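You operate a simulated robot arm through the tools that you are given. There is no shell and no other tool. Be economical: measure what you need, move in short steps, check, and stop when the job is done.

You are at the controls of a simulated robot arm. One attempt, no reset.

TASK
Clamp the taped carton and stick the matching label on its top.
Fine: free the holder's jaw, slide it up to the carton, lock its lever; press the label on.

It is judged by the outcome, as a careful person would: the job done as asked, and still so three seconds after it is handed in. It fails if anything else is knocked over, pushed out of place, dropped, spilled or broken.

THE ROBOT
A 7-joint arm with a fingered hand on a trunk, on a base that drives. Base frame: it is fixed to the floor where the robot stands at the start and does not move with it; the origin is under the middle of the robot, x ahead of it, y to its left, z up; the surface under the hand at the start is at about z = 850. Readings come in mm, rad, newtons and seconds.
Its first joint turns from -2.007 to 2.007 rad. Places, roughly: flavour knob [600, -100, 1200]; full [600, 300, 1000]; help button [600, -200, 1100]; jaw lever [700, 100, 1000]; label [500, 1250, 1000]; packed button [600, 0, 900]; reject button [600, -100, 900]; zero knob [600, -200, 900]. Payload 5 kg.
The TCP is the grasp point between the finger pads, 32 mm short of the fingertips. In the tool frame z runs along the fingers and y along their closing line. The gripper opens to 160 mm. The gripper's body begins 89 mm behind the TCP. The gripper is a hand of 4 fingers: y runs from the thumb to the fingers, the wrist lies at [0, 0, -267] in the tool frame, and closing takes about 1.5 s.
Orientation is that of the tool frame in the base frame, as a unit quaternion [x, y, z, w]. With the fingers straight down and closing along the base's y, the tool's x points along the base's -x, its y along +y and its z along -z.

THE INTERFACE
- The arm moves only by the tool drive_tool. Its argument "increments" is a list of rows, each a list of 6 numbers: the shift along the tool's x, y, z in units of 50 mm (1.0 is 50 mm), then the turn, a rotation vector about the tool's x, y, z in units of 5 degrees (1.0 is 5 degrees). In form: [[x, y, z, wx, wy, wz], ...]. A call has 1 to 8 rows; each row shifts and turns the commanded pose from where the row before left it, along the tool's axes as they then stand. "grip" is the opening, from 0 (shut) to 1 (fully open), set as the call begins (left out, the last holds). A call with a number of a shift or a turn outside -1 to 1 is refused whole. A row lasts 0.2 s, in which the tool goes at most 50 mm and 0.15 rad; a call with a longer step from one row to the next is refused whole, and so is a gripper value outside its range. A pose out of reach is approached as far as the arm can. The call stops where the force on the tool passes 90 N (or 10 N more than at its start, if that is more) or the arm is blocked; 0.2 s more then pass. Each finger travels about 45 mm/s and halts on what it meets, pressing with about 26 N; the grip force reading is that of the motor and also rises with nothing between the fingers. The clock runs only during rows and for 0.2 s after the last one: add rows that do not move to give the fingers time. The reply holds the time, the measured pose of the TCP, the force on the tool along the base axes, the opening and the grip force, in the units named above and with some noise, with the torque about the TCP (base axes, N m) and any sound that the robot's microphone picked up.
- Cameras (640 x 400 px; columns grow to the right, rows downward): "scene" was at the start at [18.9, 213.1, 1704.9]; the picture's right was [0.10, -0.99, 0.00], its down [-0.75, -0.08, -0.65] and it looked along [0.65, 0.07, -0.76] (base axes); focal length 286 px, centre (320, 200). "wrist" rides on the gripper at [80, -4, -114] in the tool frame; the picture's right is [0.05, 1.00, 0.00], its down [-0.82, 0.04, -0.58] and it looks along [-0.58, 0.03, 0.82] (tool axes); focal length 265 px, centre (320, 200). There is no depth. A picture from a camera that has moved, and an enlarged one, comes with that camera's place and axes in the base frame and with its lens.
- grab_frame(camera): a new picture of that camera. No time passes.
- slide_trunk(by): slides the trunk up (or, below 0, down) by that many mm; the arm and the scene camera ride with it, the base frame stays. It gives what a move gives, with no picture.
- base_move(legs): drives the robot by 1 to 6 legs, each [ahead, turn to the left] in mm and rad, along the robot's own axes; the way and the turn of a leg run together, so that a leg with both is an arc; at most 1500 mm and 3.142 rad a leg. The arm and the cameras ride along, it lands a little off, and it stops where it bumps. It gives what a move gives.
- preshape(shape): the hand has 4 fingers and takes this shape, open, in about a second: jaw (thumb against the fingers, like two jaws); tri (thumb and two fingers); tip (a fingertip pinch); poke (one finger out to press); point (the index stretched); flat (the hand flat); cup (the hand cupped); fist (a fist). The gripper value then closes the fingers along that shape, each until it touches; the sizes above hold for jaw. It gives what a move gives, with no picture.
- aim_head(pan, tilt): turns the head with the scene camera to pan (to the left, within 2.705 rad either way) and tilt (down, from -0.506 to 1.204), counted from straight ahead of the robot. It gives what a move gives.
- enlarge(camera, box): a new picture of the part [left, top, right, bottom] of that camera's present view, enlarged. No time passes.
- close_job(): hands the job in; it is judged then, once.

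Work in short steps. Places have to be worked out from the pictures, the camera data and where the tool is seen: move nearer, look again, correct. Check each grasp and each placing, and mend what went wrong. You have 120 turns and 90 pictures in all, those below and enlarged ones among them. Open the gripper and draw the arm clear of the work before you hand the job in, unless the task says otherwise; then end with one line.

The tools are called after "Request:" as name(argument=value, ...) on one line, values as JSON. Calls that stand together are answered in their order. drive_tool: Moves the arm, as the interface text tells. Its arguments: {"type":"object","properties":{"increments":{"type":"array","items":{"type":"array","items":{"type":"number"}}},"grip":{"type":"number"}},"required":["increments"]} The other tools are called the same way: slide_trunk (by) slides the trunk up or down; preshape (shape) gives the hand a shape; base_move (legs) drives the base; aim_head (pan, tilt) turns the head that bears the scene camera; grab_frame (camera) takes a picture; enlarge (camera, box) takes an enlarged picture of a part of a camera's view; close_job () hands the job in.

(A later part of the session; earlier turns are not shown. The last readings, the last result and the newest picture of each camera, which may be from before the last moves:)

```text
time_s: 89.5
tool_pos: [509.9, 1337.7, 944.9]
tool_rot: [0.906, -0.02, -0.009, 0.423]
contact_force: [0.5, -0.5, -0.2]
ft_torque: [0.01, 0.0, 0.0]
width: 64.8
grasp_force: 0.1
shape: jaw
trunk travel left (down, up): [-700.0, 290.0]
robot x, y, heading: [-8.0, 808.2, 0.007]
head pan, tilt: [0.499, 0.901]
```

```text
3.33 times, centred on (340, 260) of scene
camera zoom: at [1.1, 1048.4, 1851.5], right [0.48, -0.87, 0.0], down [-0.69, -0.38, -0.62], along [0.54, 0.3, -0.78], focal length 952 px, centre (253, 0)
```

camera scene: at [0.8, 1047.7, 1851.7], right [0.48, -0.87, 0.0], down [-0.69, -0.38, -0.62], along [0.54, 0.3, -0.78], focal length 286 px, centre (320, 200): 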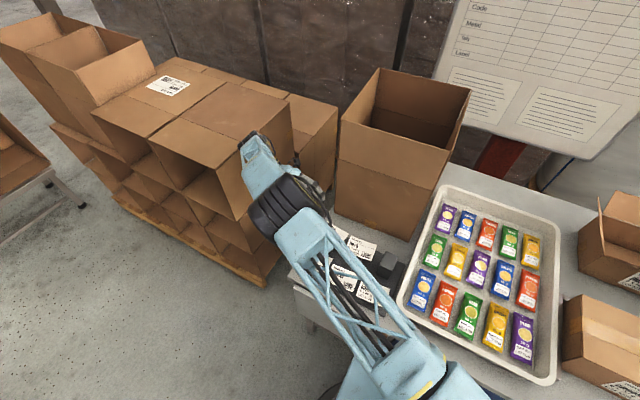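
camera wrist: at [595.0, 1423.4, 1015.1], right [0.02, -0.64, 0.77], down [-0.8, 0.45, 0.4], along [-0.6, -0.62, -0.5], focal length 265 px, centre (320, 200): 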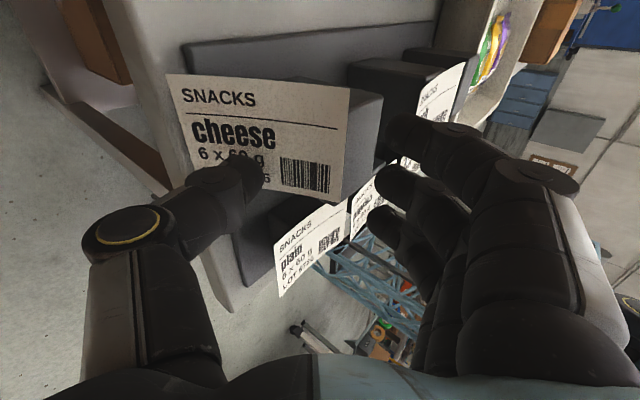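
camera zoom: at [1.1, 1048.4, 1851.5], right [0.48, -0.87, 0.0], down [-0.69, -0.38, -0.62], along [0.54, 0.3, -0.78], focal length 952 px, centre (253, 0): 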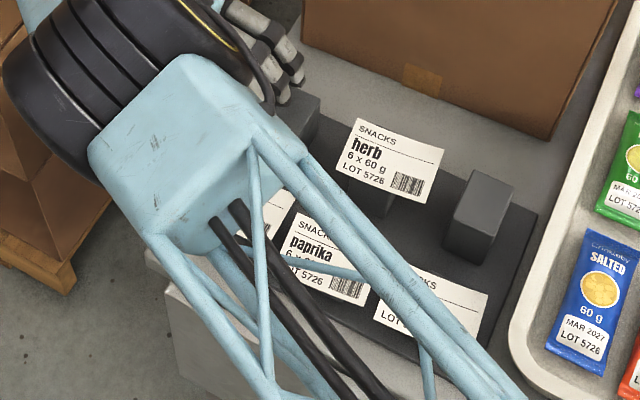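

The label now leans on the post's +y face, its foot on the table near y = 1358 and its top edge just above the post top. The plan is to use the thumb to push the foot inward, so it stands steeper and its top edge sticks up, then pinch that edge from above. First I open wide, which lowers the thumb in front of it.

Request:
drive_tool(increments=[[0, 0, 0, 0, 0, 0], [0, 0, 0, 0, 0, 0], [0, 0, 0, 0, 0, 0], [0, 0, 0, 0, 0, 0], [0, 0, 0, 0, 0, 0]], grip=0.92)

Request:
enlarge(camera="wrist", box=[100, 20, 460, 260])

```text
time_s: 90.7
tool_pos: [511.4, 1338.6, 945.4]
tool_rot: [0.906, -0.02, -0.009, 0.423]
contact_force: [0.8, 0.5, 0.8]
ft_torque: [-0.02, 0.01, 0.02]
width: 146.9
grasp_force: 0.0
shape: jaw
trunk travel left (down, up): [-700.0, 290.0]
robot x, y, heading: [-7.1, 805.6, 0.005]
head pan, tilt: [0.499, 0.901]
```

```text
1.67 times, centred on (280, 140) of wrist
camera zoom: at [595.0, 1423.4, 1015.1], right [0.02, -0.64, 0.77], down [-0.8, 0.45, 0.4], along [-0.61, -0.62, -0.5], focal length 442 px, centre (387, 300)
```

zoom: 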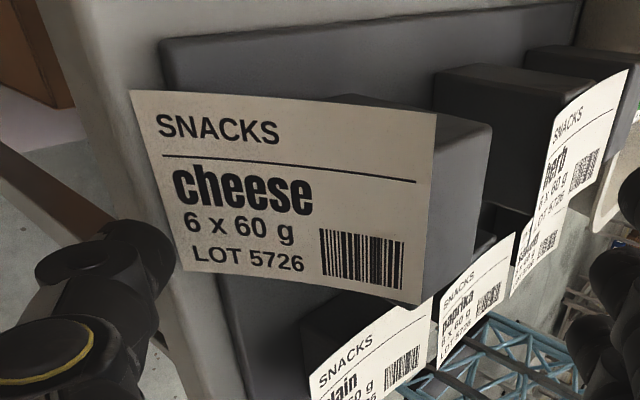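

The label is leaning stably, foot at y of 1357 and x of 489–560. I centre the thumb on it, lower slightly and push the foot inward about 12 mm.

Request:
drive_tool(increments=[[0.26, -0.092, 0.077, 0, 0, 0], [0.005, 0.07, 0.084, 0, 0, 0], [0.005, 0.07, 0.084, 0, 0, 0], [0.005, 0.07, 0.084, 0, 0, 0], [0.005, 0.07, 0.084, 0, 0, 0], [0, 0, 0, 0, 0, 0]])

Request:
enlarge(camera="wrist", box=[100, 20, 460, 260])

```text
time_s: 92.1
tool_pos: [522.6, 1318.1, 942.7]
tool_rot: [0.907, -0.02, -0.009, 0.421]
contact_force: [-0.2, 28.7, 43.2]
ft_torque: [4.71, -0.1, 0.11]
width: 147.3
grasp_force: 0.2
shape: jaw
trunk travel left (down, up): [-700.0, 290.0]
robot x, y, heading: [-4.8, 806.3, 0.014]
head pan, tilt: [0.499, 0.901]
```

```text
1.67 times, centred on (280, 140) of wrist
camera zoom: at [606.2, 1403.4, 1014.1], right [0.02, -0.65, 0.76], down [-0.8, 0.45, 0.4], along [-0.6, -0.62, -0.51], focal length 442 px, centre (387, 300)
```

zoom: 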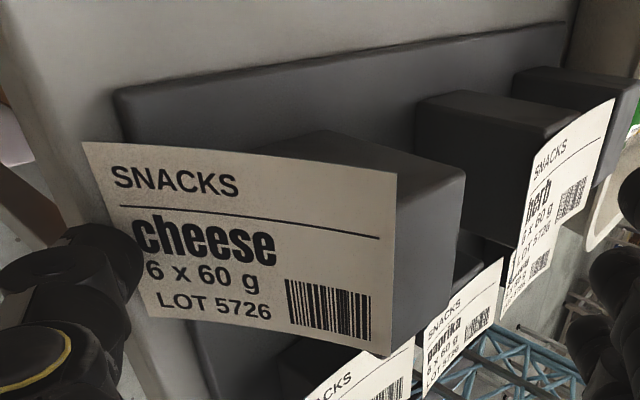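

The thumb is bearing on the table (43 N up), so I raise it a little and re-check.

Request:
drive_tool(increments=[[0, 0.123, -0.102, 0, 0, 0], [0, 0, 0, 0, 0, 0]])

Request:
drive_tool(increments=[[0, 0.03, -0.025, 0, 0, 0], [0, 0, 0, 0, 0, 0]])

Request:
enlarge(camera="wrist", box=[40, 40, 400, 280])

```text
time_s: 92.7
tool_pos: [522.8, 1313.9, 945.1]
tool_rot: [0.905, -0.022, -0.01, 0.424]
contact_force: [-1.2, 12.4, 13.2]
ft_torque: [1.87, 0.16, 0.28]
width: 147.6
grasp_force: 0.1
shape: jaw
trunk travel left (down, up): [-700.0, 290.0]
robot x, y, heading: [-5.8, 810.4, 0.009]
head pan, tilt: [0.499, 0.901]
```

```text
time_s: 93.3
tool_pos: [523.9, 1315.8, 947.2]
tool_rot: [0.906, -0.021, -0.01, 0.423]
contact_force: [-0.7, 6.0, -2.3]
ft_torque: [0.53, 0.07, 0.11]
width: 148.3
grasp_force: 0.0
shape: jaw
trunk travel left (down, up): [-700.0, 290.0]
robot x, y, heading: [-3.0, 806.9, 0.007]
head pan, tilt: [0.499, 0.901]
```

```text
1.67 times, centred on (220, 160) of wrist
camera zoom: at [607.7, 1400.9, 1018.1], right [0.02, -0.64, 0.77], down [-0.8, 0.45, 0.4], along [-0.61, -0.62, -0.5], focal length 442 px, centre (487, 267)
```

zoom: 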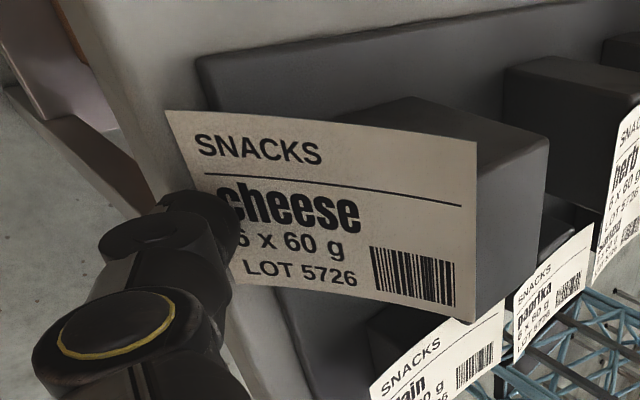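

The thumb is now in front of the label's lower part, pushing with 6 N. I push 8 mm more toward −y and look.

Request:
drive_tool(increments=[[0.003, 0.051, 0.061, 0, 0, 0], [0.003, 0.051, 0.061, 0, 0, 0], [0, 0, 0, 0, 0, 0]])

Request:
enlarge(camera="wrist", box=[40, 40, 400, 280])

```text
time_s: 94.1
tool_pos: [522.8, 1309.3, 950.1]
tool_rot: [0.906, -0.02, -0.01, 0.423]
contact_force: [2.5, 14.2, 5.4]
ft_torque: [1.67, -0.28, -0.02]
width: 148.1
grasp_force: 0.0
shape: jaw
trunk travel left (down, up): [-700.0, 290.0]
robot x, y, heading: [-6.3, 808.7, 0.004]
head pan, tilt: [0.499, 0.901]
```

```text
1.67 times, centred on (220, 160) of wrist
camera zoom: at [607.0, 1395.0, 1019.9], right [0.02, -0.64, 0.77], down [-0.8, 0.45, 0.4], along [-0.6, -0.62, -0.5], focal length 442 px, centre (487, 267)
```

zoom: 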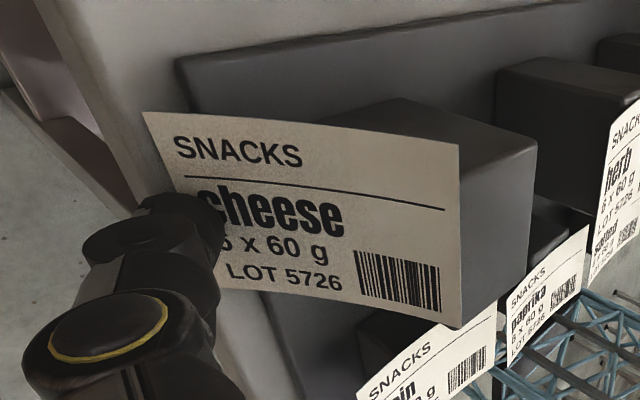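

The foot is blocked by the rack plate, so I'll pinch the label's +x side instead, where it overhangs the post by about 16 mm, using a fingertip pinch. I back off, raise, tilt the hand to point slightly +y, and preshape to "tip".

Request:
drive_tool(increments=[[-0.01, -0.13, -0.155, 0, 0, 0], [-0.01, -0.13, -0.155, 0, 0, 0], [0, 0.575, -0.479, 0, 0, 0], [0, 0.575, -0.479, 0, 0, 0], [0, 0.575, -0.479, 0, 0, 0], [0, 0.575, -0.479, 0, 0, 0]])

Request:
drive_tool(increments=[[0, 0, 0, 1, 0, 0], [0, 0, 0, 1, 0, 0], [0, 0, 0, 1, 0, 0], [0, 0, 0, 1, 0, 0], [0, 0, 0, 1, 0, 0], [0, 0, 0, 1, 0, 0], [0, 0, 0, 1, 0, 0], [0, 0, 0, 1, 0, 0]])

Request:
drive_tool(increments=[[0, 0, 0, 1, 0, 0], [0, 0, 0, 1, 0, 0], [0, 0, 0, 1, 0, 0], [0, 0, 0, 1, 0, 0], [0, 0, 0, 1, 0, 0], [0, 0, 0, 0, 0, 0]])

Request:
preshape(shape="tip")

Request:
grab_frame(camera="wrist")

```text
time_s: 95.5
tool_pos: [522.4, 1326.0, 1098.8]
tool_rot: [0.906, -0.02, -0.009, 0.423]
contact_force: [-0.2, 0.0, -0.2]
ft_torque: [-0.02, -0.03, 0.01]
width: 147.1
grasp_force: 0.2
shape: jaw
trunk travel left (down, up): [-700.0, 290.0]
robot x, y, heading: [-5.8, 805.5, 0.002]
head pan, tilt: [0.499, 0.901]
```

```text
time_s: 97.3
tool_pos: [523.5, 1326.7, 1098.4]
tool_rot: [0.996, -0.023, -0.001, 0.088]
contact_force: [0.0, -0.8, -0.4]
ft_torque: [-0.02, 0.02, 0.0]
width: 147.4
grasp_force: 0.1
shape: jaw
trunk travel left (down, up): [-700.0, 290.0]
robot x, y, heading: [-6.0, 805.3, 0.011]
head pan, tilt: [0.499, 0.901]
```

```text
time_s: 98.7
tool_pos: [522.7, 1328.7, 1098.7]
tool_rot: [0.991, -0.022, 0.004, -0.13]
contact_force: [-0.3, -0.1, 0.5]
ft_torque: [-0.03, 0.01, 0.0]
width: 147.0
grasp_force: 0.1
shape: jaw
trunk travel left (down, up): [-700.0, 290.0]
robot x, y, heading: [-6.7, 806.5, 0.005]
head pan, tilt: [0.499, 0.901]
```

```text
time_s: 99.6
tool_pos: [523.7, 1327.0, 1099.1]
tool_rot: [0.991, -0.022, 0.003, -0.13]
contact_force: [-0.7, 0.1, -0.1]
ft_torque: [-0.03, -0.03, 0.0]
width: 160.1
grasp_force: 0.0
shape: tip
trunk travel left (down, up): [-700.0, 290.0]
robot x, y, heading: [-4.4, 807.9, 0.013]
head pan, tilt: [0.499, 0.901]
```

```text
16 pictures are left
camera wrist: at [602.1, 1298.2, 1209.9], right [0.01, -0.97, -0.26], down [-0.82, -0.15, 0.55], along [-0.57, 0.21, -0.8], focal length 265 px, centre (320, 200)
```

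wrist: 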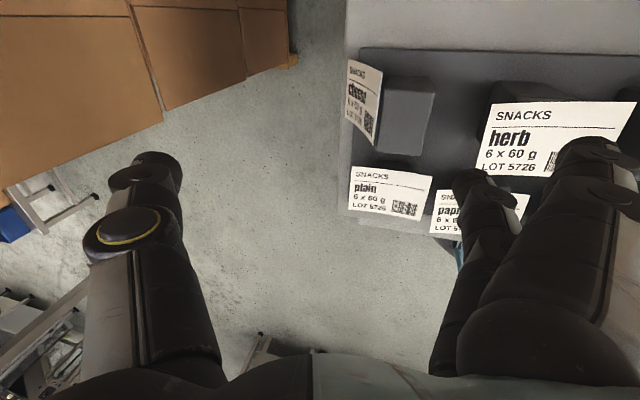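

I partly close the tip pinch to see where the thumb and index meet.

Request:
drive_tool(increments=[[0, 0, 0, 0, 0, 0], [0, 0, 0, 0, 0, 0], [0, 0, 0, 0, 0, 0], [0, 0, 0, 0, 0, 0], [0, 0, 0, 0, 0, 0], [0, 0, 0, 0, 0, 0], [0, 0, 0, 0, 0, 0]], grip=0.25)

Request:
grab_frame(camera="wrist")

```text
time_s: 101.2
tool_pos: [524.1, 1327.9, 1098.0]
tool_rot: [0.991, -0.022, 0.003, -0.13]
contact_force: [-0.4, 0.3, -0.1]
ft_torque: [-0.02, 0.0, -0.01]
width: 40.6
grasp_force: 0.0
shape: tip
trunk travel left (down, up): [-700.0, 290.0]
robot x, y, heading: [-2.5, 805.4, 0.006]
head pan, tilt: [0.499, 0.901]
```

```text
15 pictures are left
camera wrist: at [602.1, 1298.2, 1209.9], right [0.01, -0.97, -0.26], down [-0.82, -0.15, 0.55], along [-0.57, 0.21, -0.8], focal length 265 px, centre (320, 200)
```

wrist: 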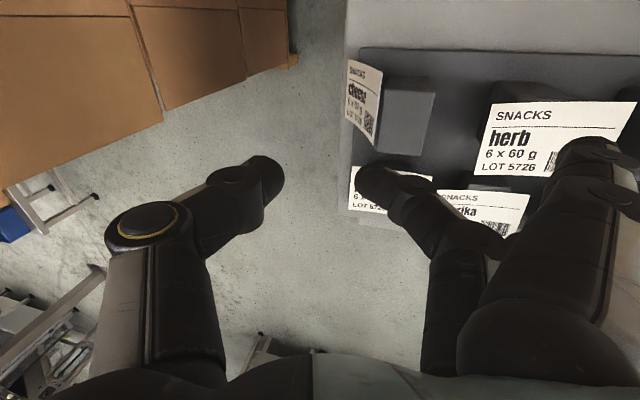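

The thumb meets the middle finger at the tool centre. I level the hand and position above the label's +x edge at x about 558, y about 1309.

Request:
drive_tool(increments=[[0, 0, 0, -1, 0, 0], [0, 0, 0, -1, 0, 0], [0, 0, 0, -1, 0, 0], [0.34, 0.17, 0.6, 0, 0, 0], [0.34, 0.17, 0.6, 0, 0, 0], [0, 0, 0.7, 0, 0, 0], [0, 0, 0, 0, 0, 0]])

Request:
grab_frame(camera="wrist")

```text
time_s: 102.8
tool_pos: [556.0, 1309.7, 1003.6]
tool_rot: [1.0, -0.023, 0.0, 0.0]
contact_force: [0.7, 0.2, -0.3]
ft_torque: [0.01, 0.0, 0.0]
width: 40.4
grasp_force: 0.0
shape: tip
trunk travel left (down, up): [-700.0, 290.0]
robot x, y, heading: [-6.8, 804.6, 0.009]
head pan, tilt: [0.499, 0.901]
```

```text
14 pictures are left
camera wrist: at [636.5, 1309.7, 1117.8], right [0.01, -1.0, 0.0], down [-0.82, 0.0, 0.58], along [-0.58, 0.0, -0.82], focal length 265 px, centre (320, 200)
```

wrist: 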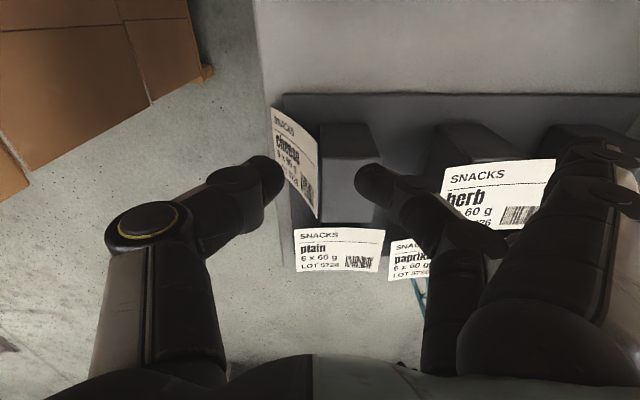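

The post top spans y of 1261–1308, and the label's top edge is at about (y 1311, z 939) with its +x edge at x about 561. I shift +y 9 mm, descend with the finger behind and thumb in front, then pinch.

Request:
drive_tool(increments=[[0.06, -0.18, 0, 0, 0, 0], [0, 0, 0.4, 0, 0, 0], [0, 0, 0.4, 0, 0, 0], [0, 0, 0.4, 0, 0, 0], [0, 0, 0, 0, 0, 0]])

Request:
drive_tool(increments=[[0, 0, 0, 0, 0, 0], [0, 0, 0, 0, 0, 0], [0, 0, 0, 0, 0, 0], [0, 0, 0, 0, 0, 0], [0, 0, 0, 0, 0, 0], [0, 0, 0, 0, 0, 0]], grip=0.0)

Request:
grab_frame(camera="wrist")

```text
time_s: 104.0
tool_pos: [559.0, 1318.1, 943.9]
tool_rot: [1.0, -0.023, 0.0, 0.0]
contact_force: [-0.6, 1.7, 4.7]
ft_torque: [-0.61, 0.2, -0.12]
width: 40.3
grasp_force: 0.0
shape: tip
trunk travel left (down, up): [-700.0, 290.0]
robot x, y, heading: [-6.6, 808.2, 0.007]
head pan, tilt: [0.499, 0.901]
```

```text
time_s: 105.4
tool_pos: [558.4, 1318.5, 943.1]
tool_rot: [1.0, -0.023, 0.0, 0.0]
contact_force: [0.4, 2.3, 5.8]
ft_torque: [-0.42, 0.15, 0.0]
width: 0.0
grasp_force: 26.4
shape: tip
trunk travel left (down, up): [-700.0, 290.0]
robot x, y, heading: [-4.2, 805.4, 0.007]
head pan, tilt: [0.499, 0.901]
```

```text
13 pictures are left
camera wrist: at [639.7, 1318.5, 1057.8], right [0.01, -1.0, 0.0], down [-0.82, 0.0, 0.58], along [-0.58, 0.0, -0.82], focal length 265 px, centre (320, 200)
```

wrist: 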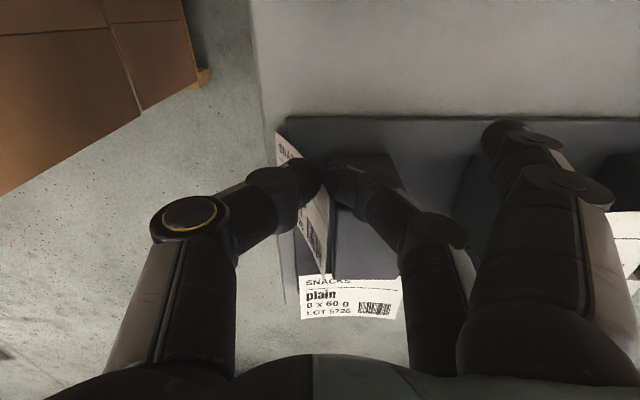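

The thumb and finger have closed on the label edge (26 N). I lift slowly by 40 mm and check whether it comes along.

Request:
drive_tool(increments=[[0, 0, -0.2, 0, 0, 0], [0, 0, -0.3, 0, 0, 0], [0, 0, -0.3, 0, 0, 0], [0, 0, 0, 0, 0, 0]])

Request:
grab_frame(camera="wrist")

```text
time_s: 106.4
tool_pos: [559.6, 1317.6, 983.6]
tool_rot: [1.0, -0.023, 0.0, 0.001]
contact_force: [-0.6, -0.5, -0.8]
ft_torque: [0.0, 0.03, 0.04]
width: 0.0
grasp_force: 26.4
shape: tip
trunk travel left (down, up): [-700.0, 290.0]
robot x, y, heading: [-4.0, 806.9, 0.012]
head pan, tilt: [0.499, 0.901]
```

```text
12 pictures are left
camera wrist: at [639.8, 1318.1, 1097.8], right [0.01, -1.0, 0.0], down [-0.82, 0.0, 0.58], along [-0.58, 0.0, -0.82], focal length 265 px, centre (320, 200)
```

wrist: 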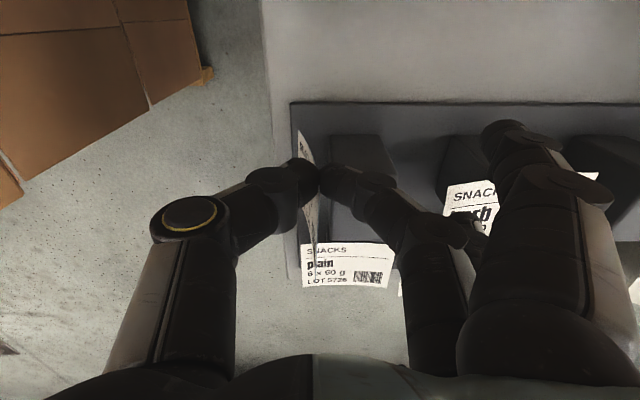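

The label is pinched and lifted. But the tip grip's extended fingers would hit the carton while laying the label down. I'll stand the label on the rack plate leaning on the post, so its top protrudes, and regrasp it with the clean "jaw" shape.

Request:
drive_tool(increments=[[0, -0.12, 0, 0, 0, 0], [0, 0, 0.15, 0, 0, 0], [0, 0, 0.1, 0, 0, 0], [0, 0, 0, 0, 0, 0]])

Request:
drive_tool(increments=[[0, 0, 0.08, 0, 0, 0], [0, 0, 0, 0, 0, 0]])

Request:
drive_tool(increments=[[0, 0, 0.06, 0, 0, 0], [0, 0, 0, 0, 0, 0]])

Request:
enlarge(camera="wrist", box=[200, 70, 480, 270])

```text
time_s: 107.4
tool_pos: [561.0, 1324.3, 971.7]
tool_rot: [1.0, -0.022, 0.001, 0.0]
contact_force: [0.0, 0.6, -0.6]
ft_torque: [0.01, -0.01, 0.02]
width: 0.0
grasp_force: 25.6
shape: tip
trunk travel left (down, up): [-700.0, 290.0]
robot x, y, heading: [-3.2, 806.2, 0.012]
head pan, tilt: [0.499, 0.901]
```

```text
time_s: 108.0
tool_pos: [559.9, 1323.8, 967.1]
tool_rot: [1.0, -0.023, 0.0, 0.001]
contact_force: [0.0, 0.6, -0.2]
ft_torque: [0.0, -0.01, 0.0]
width: 0.0
grasp_force: 25.8
shape: tip
trunk travel left (down, up): [-700.0, 290.0]
robot x, y, heading: [-2.5, 807.8, 0.008]
head pan, tilt: [0.499, 0.901]
```

```text
time_s: 108.6
tool_pos: [559.5, 1324.8, 965.8]
tool_rot: [1.0, -0.024, 0.0, 0.0]
contact_force: [0.5, 0.4, 0.3]
ft_torque: [-0.01, -0.02, 0.01]
width: 0.0
grasp_force: 26.3
shape: tip
trunk travel left (down, up): [-700.0, 290.0]
robot x, y, heading: [-6.6, 807.6, 0.006]
head pan, tilt: [0.499, 0.901]
```

```text
2.00 times, centred on (340, 170) of wrist
camera zoom: at [640.4, 1324.0, 1078.3], right [0.01, -1.0, 0.0], down [-0.82, 0.0, 0.58], along [-0.58, 0.0, -0.82], focal length 531 px, centre (280, 260)
```

zoom: 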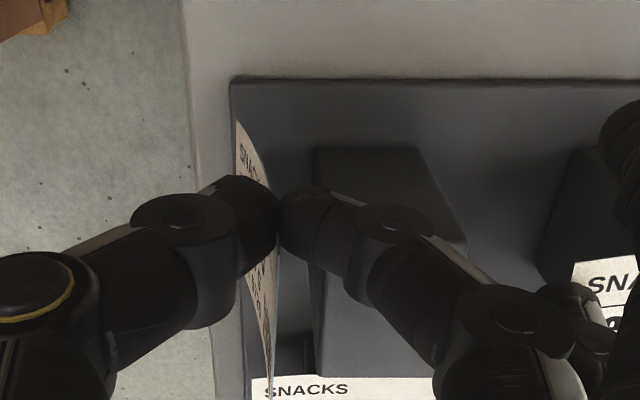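

The label hangs with its foot at about y = 1342, already leaning toward the post. I shift −y 8 mm and lower to touch the plate.

Request:
drive_tool(increments=[[0, 0.16, 0, 0, 0, 0], [0, 0, 0.06, 0, 0, 0], [0, 0, 0.06, 0, 0, 0], [0, 0, 0, 0, 0, 0]])

Request:
drive_tool(increments=[[0, 0, 0.06, 0, 0, 0], [0, 0, 0, 0, 0, 0]])

Request:
drive_tool(increments=[[0, 0, 0.05, 0, 0, 0], [0, 0, 0, 0, 0, 0]])

```text
time_s: 109.6
tool_pos: [559.5, 1315.2, 957.5]
tool_rot: [1.0, -0.023, 0.0, 0.001]
contact_force: [-0.5, -0.7, -0.2]
ft_torque: [0.0, 0.0, 0.02]
width: 0.1
grasp_force: 26.2
shape: tip
trunk travel left (down, up): [-700.0, 290.0]
robot x, y, heading: [-5.4, 809.8, 0.009]
head pan, tilt: [0.499, 0.901]
```

```text
time_s: 110.2
tool_pos: [558.7, 1315.4, 956.4]
tool_rot: [1.0, -0.022, 0.001, 0.001]
contact_force: [-0.6, -1.9, 11.4]
ft_torque: [0.03, 0.02, -0.02]
width: 0.2
grasp_force: 25.6
shape: tip
trunk travel left (down, up): [-700.0, 290.0]
robot x, y, heading: [-7.6, 803.3, 0.007]
head pan, tilt: [0.499, 0.901]
```

```text
time_s: 110.8
tool_pos: [560.1, 1314.7, 954.9]
tool_rot: [1.0, -0.022, 0.001, 0.001]
contact_force: [-0.3, -4.3, 25.5]
ft_torque: [-0.01, 0.02, -0.03]
width: 2.2
grasp_force: 26.0
shape: tip
trunk travel left (down, up): [-700.0, 290.0]
robot x, y, heading: [-2.2, 810.9, 0.006]
head pan, tilt: [0.499, 0.901]
```

The foot is on the plate (25 N). I ease up 2 mm, open to release, then rise and look.

Request:
drive_tool(increments=[[0, 0, -0.05, 0, 0, 0], [0, 0, 0, 0, 0, 0]])

Request:
drive_tool(increments=[[0, 0, 0, 0, 0, 0], [0, 0, 0, 0, 0, 0], [0, 0, 0, 0, 0, 0], [0, 0, 0, 0, 0, 0], [0, 0, -0.6, 0, 0, 0], [0, 0, -0.8, 0, 0, 0], [0, 0, -0.8, 0, 0, 0], [0, 0, 0, 0, 0, 0]], grip=0.25)

Request:
preshape(shape="jaw")

Request:
enlarge(camera="wrist", box=[180, 60, 460, 260])

```text
time_s: 111.4
tool_pos: [559.6, 1315.3, 956.4]
tool_rot: [1.0, -0.023, 0.0, 0.0]
contact_force: [0.2, -1.9, 13.4]
ft_torque: [0.01, 0.0, 0.01]
width: 1.8
grasp_force: 25.8
shape: tip
trunk travel left (down, up): [-700.0, 290.0]
robot x, y, heading: [-2.2, 809.7, 0.007]
head pan, tilt: [0.499, 0.901]
```

```text
time_s: 113.2
tool_pos: [560.8, 1316.1, 1066.0]
tool_rot: [1.0, -0.023, 0.0, 0.002]
contact_force: [0.3, 0.1, 0.0]
ft_torque: [-0.01, 0.03, -0.04]
width: 39.9
grasp_force: 0.1
shape: tip
trunk travel left (down, up): [-700.0, 290.0]
robot x, y, heading: [-3.1, 806.2, 0.007]
head pan, tilt: [0.499, 0.901]
```

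```text
time_s: 114.1
tool_pos: [560.9, 1316.3, 1065.6]
tool_rot: [1.0, -0.023, -0.001, 0.001]
contact_force: [0.1, 0.3, -0.4]
ft_torque: [-0.01, 0.03, -0.02]
width: 160.1
grasp_force: 0.0
shape: jaw
trunk travel left (down, up): [-700.0, 290.0]
robot x, y, heading: [-4.1, 809.3, 0.006]
head pan, tilt: [0.499, 0.901]
```

```text
2.00 times, centred on (320, 160) of wrist
camera zoom: at [640.6, 1316.2, 1180.0], right [0.01, -1.0, 0.0], down [-0.82, 0.0, 0.58], along [-0.58, 0.0, -0.82], focal length 531 px, centre (320, 280)
```

zoom: 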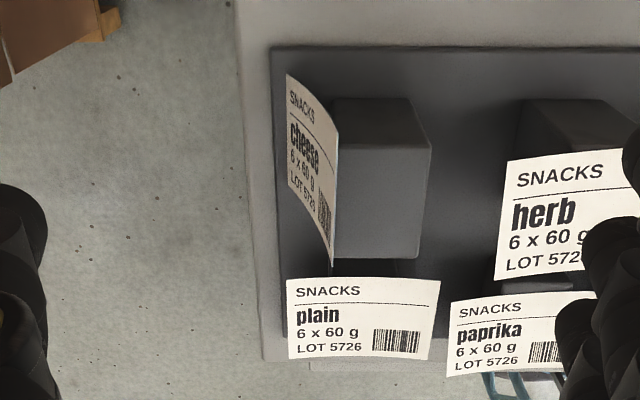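

The label leans on the post with its top edge at about y = 1309, z = 957, x of 491–559, which is 28 mm above the post. I regrasp its top edge centrally with the jaw.

Request:
drive_tool(increments=[[-0.36, 0.065, 0, 0, 0, 0], [-0.36, 0.065, 0, 0, 0, 0], [0, 0, 0, 0, 0, 0], [0, 0, 0, 0, 0, 0], [0, 0, 0, 0, 0, 0], [0, 0, 0, 0, 0, 0], [0, 0, 0, 0, 0, 0], [0, 0, 0, 0, 0, 0]], grip=0.28)

Request:
drive_tool(increments=[[0, 0, 0.5, 0, 0, 0], [0, 0, 0.5, 0, 0, 0], [0, 0, 0.5, 0, 0, 0], [0, 0, 0.46, 0, 0, 0], [0, 0, 0, 0, 0, 0]])

Request:
grab_frame(camera="wrist")

```text
time_s: 115.9
tool_pos: [524.4, 1311.1, 1065.7]
tool_rot: [1.0, -0.023, 0.0, 0.001]
contact_force: [0.1, 0.0, -0.1]
ft_torque: [-0.01, -0.02, 0.04]
width: 45.0
grasp_force: 0.1
shape: jaw
trunk travel left (down, up): [-700.0, 290.0]
robot x, y, heading: [1.0, 809.6, 0.007]
head pan, tilt: [0.499, 0.901]
```

```text
time_s: 117.1
tool_pos: [524.1, 1311.1, 968.7]
tool_rot: [1.0, -0.023, 0.001, -0.001]
contact_force: [0.9, -1.1, 10.0]
ft_torque: [-0.36, 0.08, 0.03]
width: 45.6
grasp_force: 0.1
shape: jaw
trunk travel left (down, up): [-700.0, 290.0]
robot x, y, heading: [-5.9, 808.3, 0.01]
head pan, tilt: [0.499, 0.901]
```

```text
9 pictures are left
camera wrist: at [603.7, 1311.3, 1082.3], right [0.01, -1.0, 0.0], down [-0.82, 0.0, 0.58], along [-0.58, 0.0, -0.82], focal length 265 px, centre (320, 200)
```

wrist: 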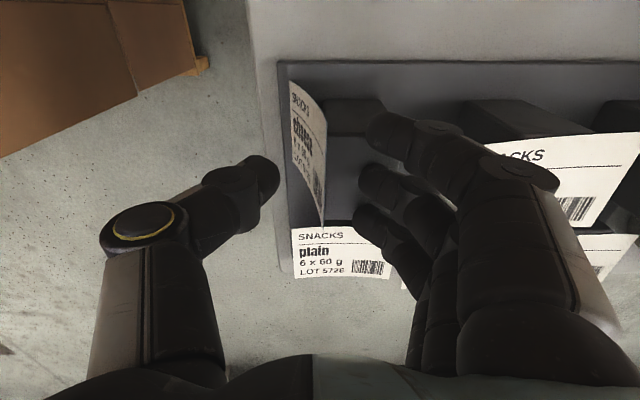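

The fingers just touch the post top (10 N). I raise 4 mm, then close.

Request:
drive_tool(increments=[[0, 0, -0.09, 0, 0, 0], [0, 0, 0, 0, 0, 0]])

Request:
drive_tool(increments=[[0, 0, 0, 0, 0, 0], [0, 0, 0, 0, 0, 0], [0, 0, 0, 0, 0, 0], [0, 0, 0, 0, 0, 0], [0, 0, 0, 0, 0, 0], [0, 0, -0.3, 0, 0, 0], [0, 0, -0.5, 0, 0, 0], [0, 0, 0, 0, 0, 0]], grip=0.0)

Request:
grab_frame(camera="wrist")

```text
time_s: 117.7
tool_pos: [523.7, 1310.6, 970.6]
tool_rot: [1.0, -0.022, 0.0, 0.002]
contact_force: [0.0, -0.5, 0.6]
ft_torque: [0.0, -0.01, 0.0]
width: 45.4
grasp_force: 0.1
shape: jaw
trunk travel left (down, up): [-700.0, 290.0]
robot x, y, heading: [-2.9, 810.1, 0.007]
head pan, tilt: [0.499, 0.901]
```

```text
time_s: 119.5
tool_pos: [523.7, 1311.2, 1010.6]
tool_rot: [1.0, -0.023, 0.0, 0.0]
contact_force: [-0.2, 0.0, -0.9]
ft_torque: [0.01, 0.02, 0.02]
width: 0.0
grasp_force: 26.2
shape: jaw
trunk travel left (down, up): [-700.0, 290.0]
robot x, y, heading: [-5.8, 806.0, 0.007]
head pan, tilt: [0.499, 0.901]
```

```text
8 pictures are left
camera wrist: at [603.5, 1311.8, 1125.5], right [0.01, -1.0, 0.0], down [-0.82, 0.0, 0.58], along [-0.58, 0.0, -0.82], focal length 265 px, centre (320, 200)
```

wrist: 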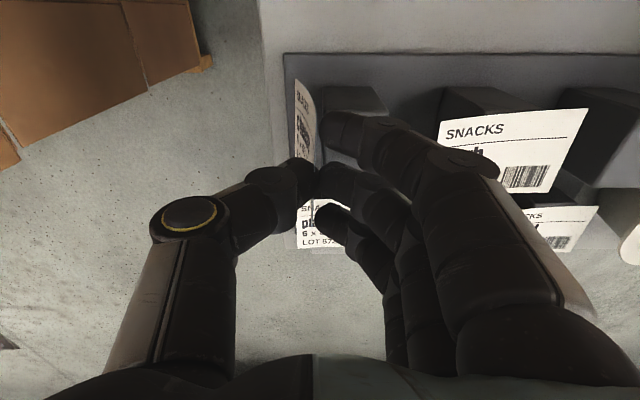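

The label is firmly held by its top edge in the jaw. I lift high and drive back to the carton's side: back, right turn, 757 mm along, left turn, forward.

Request:
drive_tool(increments=[[0, 0, -0.8, 0, 0, 0], [0, 0, -0.9, 0, 0, 0], [0, 0, -0.9, 0, 0, 0], [0, 0, -0.9, 0, 0, 0], [0, 0, -0.9, 0, 0, 0], [0, 0, -0.6, 0, 0, 0], [0, 0, 0, 0, 0, 0]])

Request:
base_move(legs=[[-400, 0], [0, -1.578], [757, 0], [0, 1.571], [400, 0]])

Request:
aim_head(pan=0.25, tilt=0.9)

Request:
grab_frame(camera="scene")

```text
time_s: 121.1
tool_pos: [524.5, 1310.2, 1263.3]
tool_rot: [1.0, -0.023, 0.001, 0.001]
contact_force: [0.2, 0.9, -0.2]
ft_torque: [0.02, -0.03, 0.0]
width: 0.0
grasp_force: 26.1
shape: jaw
trunk travel left (down, up): [-700.0, 290.0]
robot x, y, heading: [-4.9, 805.3, 0.008]
head pan, tilt: [0.499, 0.901]
```

```text
time_s: 137.5
tool_pos: [538.4, 540.7, 1261.7]
tool_rot: [1.0, -0.027, 0.001, 0.0]
contact_force: [-0.4, 0.4, -0.6]
ft_torque: [0.04, 0.03, 0.03]
width: 0.2
grasp_force: 25.9
shape: jaw
trunk travel left (down, up): [-700.0, 290.0]
robot x, y, heading: [3.7, 44.9, 0.002]
head pan, tilt: [0.499, 0.901]
```

```text
time_s: 138.3
tool_pos: [538.8, 542.4, 1261.6]
tool_rot: [1.0, -0.026, -0.001, 0.001]
contact_force: [0.3, 0.0, 0.3]
ft_torque: [-0.01, -0.03, 0.03]
width: 0.0
grasp_force: 26.2
shape: jaw
trunk travel left (down, up): [-700.0, 290.0]
robot x, y, heading: [2.3, 39.4, -0.004]
head pan, tilt: [0.25, 0.901]
```

```text
7 pictures are left
camera scene: at [20.0, 264.7, 1851.6], right [0.24, -0.97, 0.0], down [-0.76, -0.19, -0.62], along [0.6, 0.15, -0.78], focal length 286 px, centre (320, 200)
```

scene: 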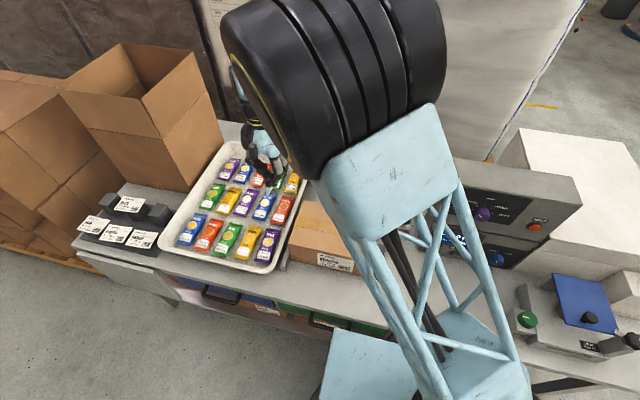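

Arrived with the label still held, and the other labels are in place. I tilt the hand to point +y with the label sloping about 28° from flat (adhesive side down), then move over the carton.

Request:
drive_tool(increments=[[0, 0, 0, 0, 0, -0.6], [0, 0, 0, 1, 0, 0], [0, 0, 0, 1, 0, 0], [0, 0, 0, 1, 0, 0], [0, 0, 0, 1, 0, 0], [0, 0, 0, 1, 0, 0], [0, 0, 0, 1, 0, 0], [0, 0, 0, 1, 0, 0]])

Request:
drive_tool(increments=[[0, 0, 0, 1, 0, 0], [0, 0, 0, 1, 0, 0], [0, 0, 0, 1, 0, 0], [0, 0, 0, 1, 0, 0], [0, 0, 0, 1, 0, 0], [0, 0, 0, 0.4, 0, 0], [0, 0, 0, 0, 0, 0]])

```text
time_s: 140.1
tool_pos: [538.2, 541.8, 1261.2]
tool_rot: [0.954, 0.0, 0.0, -0.3]
contact_force: [-0.2, -0.4, 0.8]
ft_torque: [0.04, -0.01, -0.01]
width: 0.0
grasp_force: 25.8
shape: jaw
trunk travel left (down, up): [-700.0, 290.0]
robot x, y, heading: [-0.6, 43.4, -0.003]
head pan, tilt: [0.25, 0.901]
```

```text
time_s: 141.7
tool_pos: [537.7, 542.3, 1262.7]
tool_rot: [0.857, -0.001, 0.001, -0.515]
contact_force: [-1.1, -0.5, 0.0]
ft_torque: [-0.06, 0.04, 0.0]
width: 0.0
grasp_force: 25.6
shape: jaw
trunk travel left (down, up): [-700.0, 290.0]
robot x, y, heading: [9.1, 42.4, 0.001]
head pan, tilt: [0.25, 0.901]
```

Request:
drive_tool(increments=[[-0.02, 0.378, -0.712, 0, 0, 0], [-0.02, 0.378, -0.712, 0, 0, 0], [-0.02, 0.378, -0.712, 0, 0, 0], [-0.02, 0.378, -0.712, 0, 0, 0], [-0.02, 0.378, -0.712, 0, 0, 0], [-0.02, 0.378, -0.712, 0, 0, 0], [0, 0, 0, 0, 0, 0]])

Request:
drive_tool(increments=[[0, 0.8, 0.427, 0, 0, 0], [0, 0.8, 0.427, 0, 0, 0], [0, 0.8, 0.427, 0, 0, 0], [0, 0.6, 0.32, 0, 0, 0], [0, 0, 0, 0, 0, 0]])

Request:
grab_frame(camera="wrist")

```text
time_s: 143.3
tool_pos: [531.6, 300.4, 1263.5]
tool_rot: [0.857, 0.0, 0.0, -0.515]
contact_force: [-0.2, -0.1, -0.2]
ft_torque: [-0.01, 0.02, -0.02]
width: 0.1
grasp_force: 25.7
shape: jaw
trunk travel left (down, up): [-700.0, 290.0]
robot x, y, heading: [5.8, 40.8, -0.005]
head pan, tilt: [0.25, 0.901]
```

```text
time_s: 144.5
tool_pos: [531.9, 299.6, 1090.2]
tool_rot: [0.858, 0.0, 0.002, -0.514]
contact_force: [-0.7, -0.8, 0.2]
ft_torque: [0.01, 0.0, -0.01]
width: 0.0
grasp_force: 26.4
shape: jaw
trunk travel left (down, up): [-700.0, 290.0]
robot x, y, heading: [2.8, 42.9, -0.004]
head pan, tilt: [0.25, 0.901]
```

```text
6 pictures are left
camera wrist: at [611.9, 200.6, 1148.5], right [0.05, -0.47, -0.88], down [-0.82, -0.53, 0.23], along [-0.58, 0.71, -0.41], focal length 265 px, centre (320, 200)
```

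wrist: 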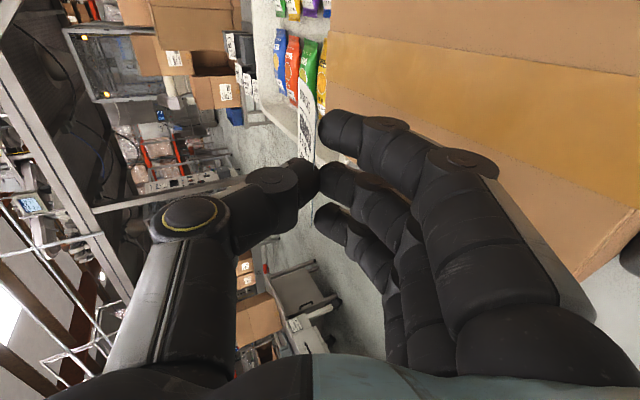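

The label's printed face is on the thumb (upper) side and it sits over the carton. I descend until the far edge touches.

Request:
drive_tool(increments=[[0, 0.38, 0.2, 0, 0, 0], [0, 0.3, 0.16, 0, 0, 0], [0, 0, 0, 0, 0, 0]])

Request:
drive_tool(increments=[[0, 0.09, 0.048, 0, 0, 0], [0, 0, 0, 0, 0, 0]])

Request:
drive_tool(increments=[[0, 0.09, 0.048, 0, 0, 0], [0, 0, 0, 0, 0, 0]])

Request:
drive_tool(increments=[[0, 0.07, 0.037, 0, 0, 0], [0, 0, 0, 0, 0, 0]])

```text
time_s: 145.3
tool_pos: [531.4, 299.2, 1053.1]
tool_rot: [0.857, -0.001, 0.0, -0.515]
contact_force: [0.0, 0.1, -0.4]
ft_torque: [0.0, 0.02, 0.02]
width: 0.1
grasp_force: 25.8
shape: jaw
trunk travel left (down, up): [-700.0, 290.0]
robot x, y, heading: [4.1, 42.5, -0.002]
head pan, tilt: [0.25, 0.901]
```

```text
time_s: 145.9
tool_pos: [532.5, 298.1, 1048.2]
tool_rot: [0.857, -0.001, 0.0, -0.515]
contact_force: [0.1, -0.4, 0.4]
ft_torque: [-0.01, -0.02, 0.01]
width: 0.1
grasp_force: 25.8
shape: jaw
trunk travel left (down, up): [-700.0, 290.0]
robot x, y, heading: [4.8, 37.7, -0.005]
head pan, tilt: [0.25, 0.901]
```

```text
time_s: 146.5
tool_pos: [530.9, 298.8, 1043.1]
tool_rot: [0.858, -0.001, 0.0, -0.514]
contact_force: [0.0, 0.5, 0.2]
ft_torque: [0.06, 0.02, -0.01]
width: 0.1
grasp_force: 25.6
shape: jaw
trunk travel left (down, up): [-700.0, 290.0]
robot x, y, heading: [7.4, 39.1, -0.007]
head pan, tilt: [0.25, 0.901]
```

```text
time_s: 147.1
tool_pos: [530.7, 299.1, 1038.7]
tool_rot: [0.858, 0.0, 0.001, -0.514]
contact_force: [-0.1, 0.1, -0.6]
ft_torque: [0.01, -0.01, 0.0]
width: 0.2
grasp_force: 25.9
shape: jaw
trunk travel left (down, up): [-700.0, 290.0]
robot x, y, heading: [5.9, 43.2, -0.005]
head pan, tilt: [0.25, 0.901]
```

Request:
drive_tool(increments=[[0, 0.09, 0.048, 0, 0, 0], [0, 0, 0, 0, 0, 0]])

Request:
drive_tool(increments=[[0, 0.07, 0.037, 0, 0, 0], [0, 0, 0, 0, 0, 0]])

Request:
drive_tool(increments=[[0, 0.07, 0.037, 0, 0, 0], [0, 0, 0, 0, 0, 0]])

```text
time_s: 147.7
tool_pos: [531.8, 300.5, 1034.3]
tool_rot: [0.857, -0.001, 0.001, -0.516]
contact_force: [-0.6, -0.1, -0.4]
ft_torque: [-0.02, 0.02, -0.01]
width: 0.2
grasp_force: 26.1
shape: jaw
trunk travel left (down, up): [-700.0, 290.0]
robot x, y, heading: [7.8, 38.3, -0.004]
head pan, tilt: [0.25, 0.901]
```

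```text
time_s: 148.3
tool_pos: [531.4, 299.7, 1030.5]
tool_rot: [0.857, 0.0, 0.0, -0.516]
contact_force: [-0.5, -0.1, 0.9]
ft_torque: [-0.02, -0.03, -0.04]
width: 0.0
grasp_force: 26.0
shape: jaw
trunk travel left (down, up): [-700.0, 290.0]
robot x, y, heading: [7.5, 39.1, -0.006]
head pan, tilt: [0.25, 0.901]
```

```text
time_s: 148.9
tool_pos: [530.8, 298.7, 1027.1]
tool_rot: [0.857, -0.001, 0.001, -0.515]
contact_force: [1.3, -0.2, -0.9]
ft_torque: [0.0, 0.02, -0.01]
width: 0.0
grasp_force: 26.3
shape: jaw
trunk travel left (down, up): [-700.0, 290.0]
robot x, y, heading: [4.1, 38.7, -0.004]
head pan, tilt: [0.25, 0.901]
```

No touch yet, so I check how close the label is.

Request:
enlarge(camera="wrist", box=[230, 40, 470, 240])

```text
2.00 times, centred on (350, 140) of wrist
camera zoom: at [611.4, 200.1, 1084.2], right [0.05, -0.47, -0.88], down [-0.82, -0.53, 0.23], along [-0.58, 0.71, -0.41], focal length 531 px, centre (260, 320)
```

zoom: 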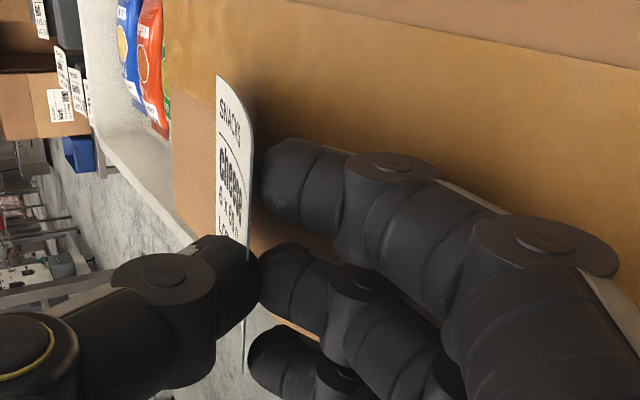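

The label's curl lifts its far edge to about z = 995. I pitch down 7° to lower the far edge while keeping finger clearance, then lower to contact.

Request:
drive_tool(increments=[[0, 0, 0, -0.7, 0, 0], [0, 0, 0, -0.7, 0, 0], [0, 0, 0, 0, 0, 0]])

Request:
drive_tool(increments=[[0, 0.066, 0.046, 0, 0, 0], [0, 0, 0, 0, 0, 0]])

Request:
drive_tool(increments=[[0, 0.066, 0.046, 0, 0, 0], [0, 0, 0, 0, 0, 0]])

Request:
drive_tool(increments=[[0, 0.066, 0.046, 0, 0, 0], [0, 0, 0, 0, 0, 0]])

```text
time_s: 149.7
tool_pos: [531.5, 298.4, 1026.8]
tool_rot: [0.887, -0.002, 0.0, -0.461]
contact_force: [0.2, 0.1, 0.6]
ft_torque: [0.09, -0.01, -0.02]
width: 0.0
grasp_force: 26.1
shape: jaw
trunk travel left (down, up): [-700.0, 290.0]
robot x, y, heading: [4.0, 36.5, -0.002]
head pan, tilt: [0.25, 0.901]
```

```text
time_s: 150.3
tool_pos: [531.9, 298.8, 1022.5]
tool_rot: [0.887, 0.0, 0.0, -0.462]
contact_force: [-0.4, -1.2, 1.4]
ft_torque: [0.14, 0.02, 0.02]
width: 0.1
grasp_force: 25.7
shape: jaw
trunk travel left (down, up): [-700.0, 290.0]
robot x, y, heading: [4.9, 39.8, -0.002]
head pan, tilt: [0.25, 0.901]
```

```text
time_s: 150.9
tool_pos: [532.8, 299.7, 1018.7]
tool_rot: [0.887, 0.0, 0.001, -0.462]
contact_force: [-0.1, -0.3, 1.0]
ft_torque: [0.16, -0.01, 0.0]
width: 0.0
grasp_force: 25.8
shape: jaw
trunk travel left (down, up): [-700.0, 290.0]
robot x, y, heading: [6.5, 42.7, -0.006]
head pan, tilt: [0.25, 0.901]
```

```text
time_s: 151.5
tool_pos: [531.4, 298.8, 1015.3]
tool_rot: [0.887, 0.0, 0.001, -0.463]
contact_force: [2.1, -3.9, 21.1]
ft_torque: [-0.17, -0.03, 0.02]
width: 0.0
grasp_force: 26.6
shape: jaw
trunk travel left (down, up): [-700.0, 290.0]
robot x, y, heading: [6.9, 39.3, -0.003]
head pan, tilt: [0.25, 0.901]
```

The far edge is touching and the fingertips now rest on the carton (21 N). I raise 5 mm, open gently, and withdraw the fingers in −y from under the near end.

Request:
drive_tool(increments=[[0, -0.082, -0.057, 0, 0, 0], [0, 0, 0, 0, 0, 0]])

Request:
drive_tool(increments=[[0, 0, 0, 0, 0, 0], [0, 0, 0, 0, 0, 0], [0, 0, 0, 0, 0, 0], [0, 0.115, -0.164, 0, 0, 0], [0, 0.115, -0.164, 0, 0, 0], [0, 0.115, -0.164, 0, 0, 0], [0, 0.115, -0.164, 0, 0, 0], [0, 0, 0, 0, 0, 0]], grip=0.15)

Request:
grab_frame(camera="wrist")

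```text
time_s: 152.1
tool_pos: [530.9, 298.9, 1018.7]
tool_rot: [0.888, -0.001, 0.0, -0.461]
contact_force: [0.2, -0.9, 0.8]
ft_torque: [0.06, 0.01, -0.02]
width: 0.0
grasp_force: 26.1
shape: jaw
trunk travel left (down, up): [-700.0, 290.0]
robot x, y, heading: [3.1, 40.6, -0.001]
head pan, tilt: [0.25, 0.901]
```

```text
time_s: 153.9
tool_pos: [530.6, 258.9, 1020.8]
tool_rot: [0.887, 0.0, 0.001, -0.462]
contact_force: [0.5, 7.6, 24.9]
ft_torque: [-0.13, 0.03, 0.01]
width: 20.0
grasp_force: 0.1
shape: jaw
trunk travel left (down, up): [-700.0, 290.0]
robot x, y, heading: [6.0, 43.5, -0.006]
head pan, tilt: [0.25, 0.901]
```

```text
4 pictures are left
camera wrist: at [610.4, 167.6, 1089.0], right [0.05, -0.57, -0.82], down [-0.82, -0.5, 0.3], along [-0.57, 0.65, -0.49], focal length 265 px, centre (320, 200)
```

wrist: 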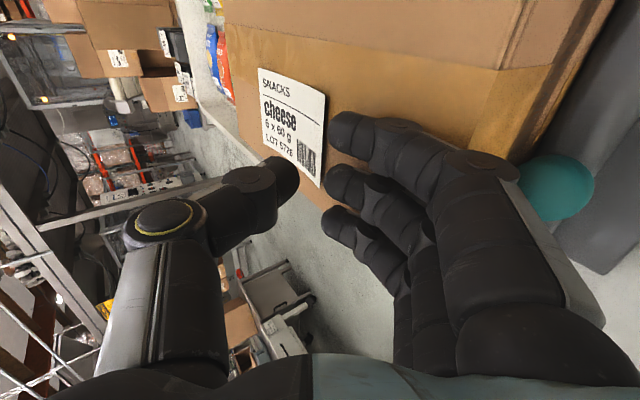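

The label lies face-up on the carton top, centred at about (534, 365) and square to it. I raise clear, return the hand to vertical with fingers closed, and go above it to press it on.

Request:
drive_tool(increments=[[0, -0.2, -0.4, 0, 0, 0], [0, -0.6, -0.5, 0, 0, 0], [0, -0.7, -0.5, 0, 0, 0], [0, -0.7, -0.5, 0, 0, 0], [0, -0.7, -0.5, 0, 0, 0], [0, 0, 0, -1, 0, 0], [0, 0, 0, -1, 0, 0], [0, 0, 0, -1, 0, 0]])

Request:
drive_tool(increments=[[0, 0, 0, -1, 0, 0], [0, 0, 0, -1, 0, 0], [0, 0, 0, -1, 0, 0], [0, 0, 0, -1, 0, 0], [0, 0, 0, -1, 0, 0], [0, 0, 0, -1, 0, 0], [0, 0, 0, -1, 0, 0], [0, 0, 0, -1, 0, 0]], grip=0.0)

```text
time_s: 155.7
tool_pos: [532.9, 244.4, 1207.0]
tool_rot: [0.94, -0.001, 0.0, -0.342]
contact_force: [-0.6, 0.0, 0.4]
ft_torque: [-0.03, -0.01, -0.01]
width: 24.0
grasp_force: 0.0
shape: jaw
trunk travel left (down, up): [-700.0, 290.0]
robot x, y, heading: [3.7, 37.2, -0.005]
head pan, tilt: [0.25, 0.901]
```

```text
time_s: 157.5
tool_pos: [531.8, 244.8, 1207.6]
tool_rot: [1.0, -0.001, -0.001, 0.003]
contact_force: [0.6, 0.4, 0.5]
ft_torque: [-0.03, -0.02, 0.0]
width: 0.0
grasp_force: 25.9
shape: jaw
trunk travel left (down, up): [-700.0, 290.0]
robot x, y, heading: [4.5, 37.0, -0.002]
head pan, tilt: [0.25, 0.901]
```

The hand is vertical and closed. I move over the label centre and descend to press.

Request:
drive_tool(increments=[[0, -0.8, 0.2, 0, 0, 0], [0, -0.8, 0.4, 0, 0, 0], [0, -0.8, 0.4, 0, 0, 0], [0, 0, 0.8, 0, 0, 0], [0, 0, 0.8, 0, 0, 0], [0, 0, 0.8, 0, 0, 0], [0, 0, 0, 0, 0, 0]])

Request:
drive_tool(increments=[[0, 0, 0.2, 0, 0, 0], [0, 0, 0.12, 0, 0, 0], [0, 0, 0.08, 0, 0, 0], [0, 0, 0, 0, 0, 0]])

Request:
drive_tool(increments=[[0, 0, 0.08, 0, 0, 0], [0, 0, 0, 0, 0, 0]])

Request:
drive_tool(increments=[[0, 0, 0.06, 0, 0, 0], [0, 0, 0, 0, 0, 0]])

```text
time_s: 159.1
tool_pos: [531.0, 364.1, 1036.9]
tool_rot: [1.0, -0.001, 0.0, 0.0]
contact_force: [0.8, 0.4, -0.6]
ft_torque: [0.03, -0.02, -0.03]
width: 0.1
grasp_force: 26.2
shape: jaw
trunk travel left (down, up): [-700.0, 290.0]
robot x, y, heading: [3.9, 42.1, -0.006]
head pan, tilt: [0.25, 0.901]
```

```text
time_s: 160.1
tool_pos: [531.5, 364.2, 1018.0]
tool_rot: [1.0, -0.001, 0.0, 0.0]
contact_force: [1.0, -1.3, 18.1]
ft_torque: [-0.22, -0.01, 0.05]
width: 0.0
grasp_force: 26.6
shape: jaw
trunk travel left (down, up): [-700.0, 290.0]
robot x, y, heading: [3.8, 41.9, -0.003]
head pan, tilt: [0.25, 0.901]
```

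```text
time_s: 160.7
tool_pos: [531.2, 363.2, 1015.1]
tool_rot: [1.0, -0.001, 0.003, -0.001]
contact_force: [1.9, -0.9, 55.0]
ft_torque: [-0.53, 0.03, 0.0]
width: 0.0
grasp_force: 25.9
shape: jaw
trunk travel left (down, up): [-700.0, 290.0]
robot x, y, heading: [3.0, 43.0, -0.004]
head pan, tilt: [0.25, 0.901]
```

```text
time_s: 161.3
tool_pos: [532.3, 364.1, 1014.2]
tool_rot: [1.0, -0.001, 0.003, -0.002]
contact_force: [5.6, 0.7, 86.8]
ft_torque: [-0.53, 0.12, 0.01]
width: 0.0
grasp_force: 26.3
shape: jaw
trunk travel left (down, up): [-700.0, 290.0]
robot x, y, heading: [1.6, 40.8, -0.006]
head pan, tilt: [0.25, 0.901]
```

Pressed with about 87 N at the centre. I lift and look at the label.

Request:
drive_tool(increments=[[0, 0, -0.3, 0, 0, 0], [0, 0, -0.8, 0, 0, 0], [0, 0.8, -0.4, 0, 0, 0], [0, 0.8, 0, 0, 0, 0], [0, 0.8, 0, 0, 0, 0], [0, 0, 0, 0, 0, 0]])

Request:
enlarge(camera="scene", box=[260, 160, 440, 290])

```text
time_s: 162.7
tool_pos: [531.0, 243.2, 1084.9]
tool_rot: [1.0, 0.001, 0.0, 0.001]
contact_force: [0.3, 0.5, 0.3]
ft_torque: [-0.02, -0.02, 0.0]
width: 0.0
grasp_force: 26.6
shape: jaw
trunk travel left (down, up): [-700.0, 290.0]
robot x, y, heading: [4.1, 38.6, -0.006]
head pan, tilt: [0.25, 0.901]
```

```text
3.08 times, centred on (350, 225) of scene
camera zoom: at [19.8, 265.5, 1851.4], right [0.24, -0.97, 0.0], down [-0.76, -0.19, -0.62], along [0.6, 0.15, -0.78], focal length 879 px, centre (228, 123)
```

zoom: 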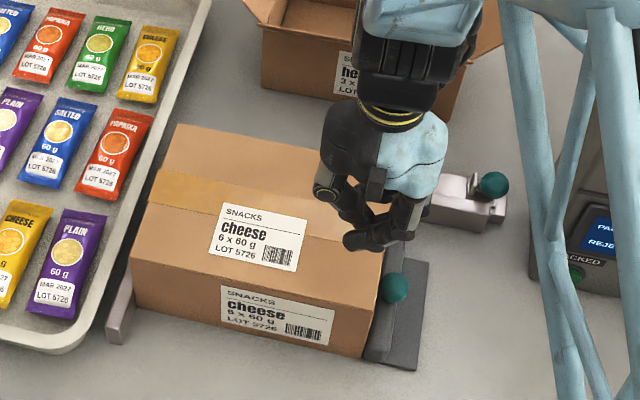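

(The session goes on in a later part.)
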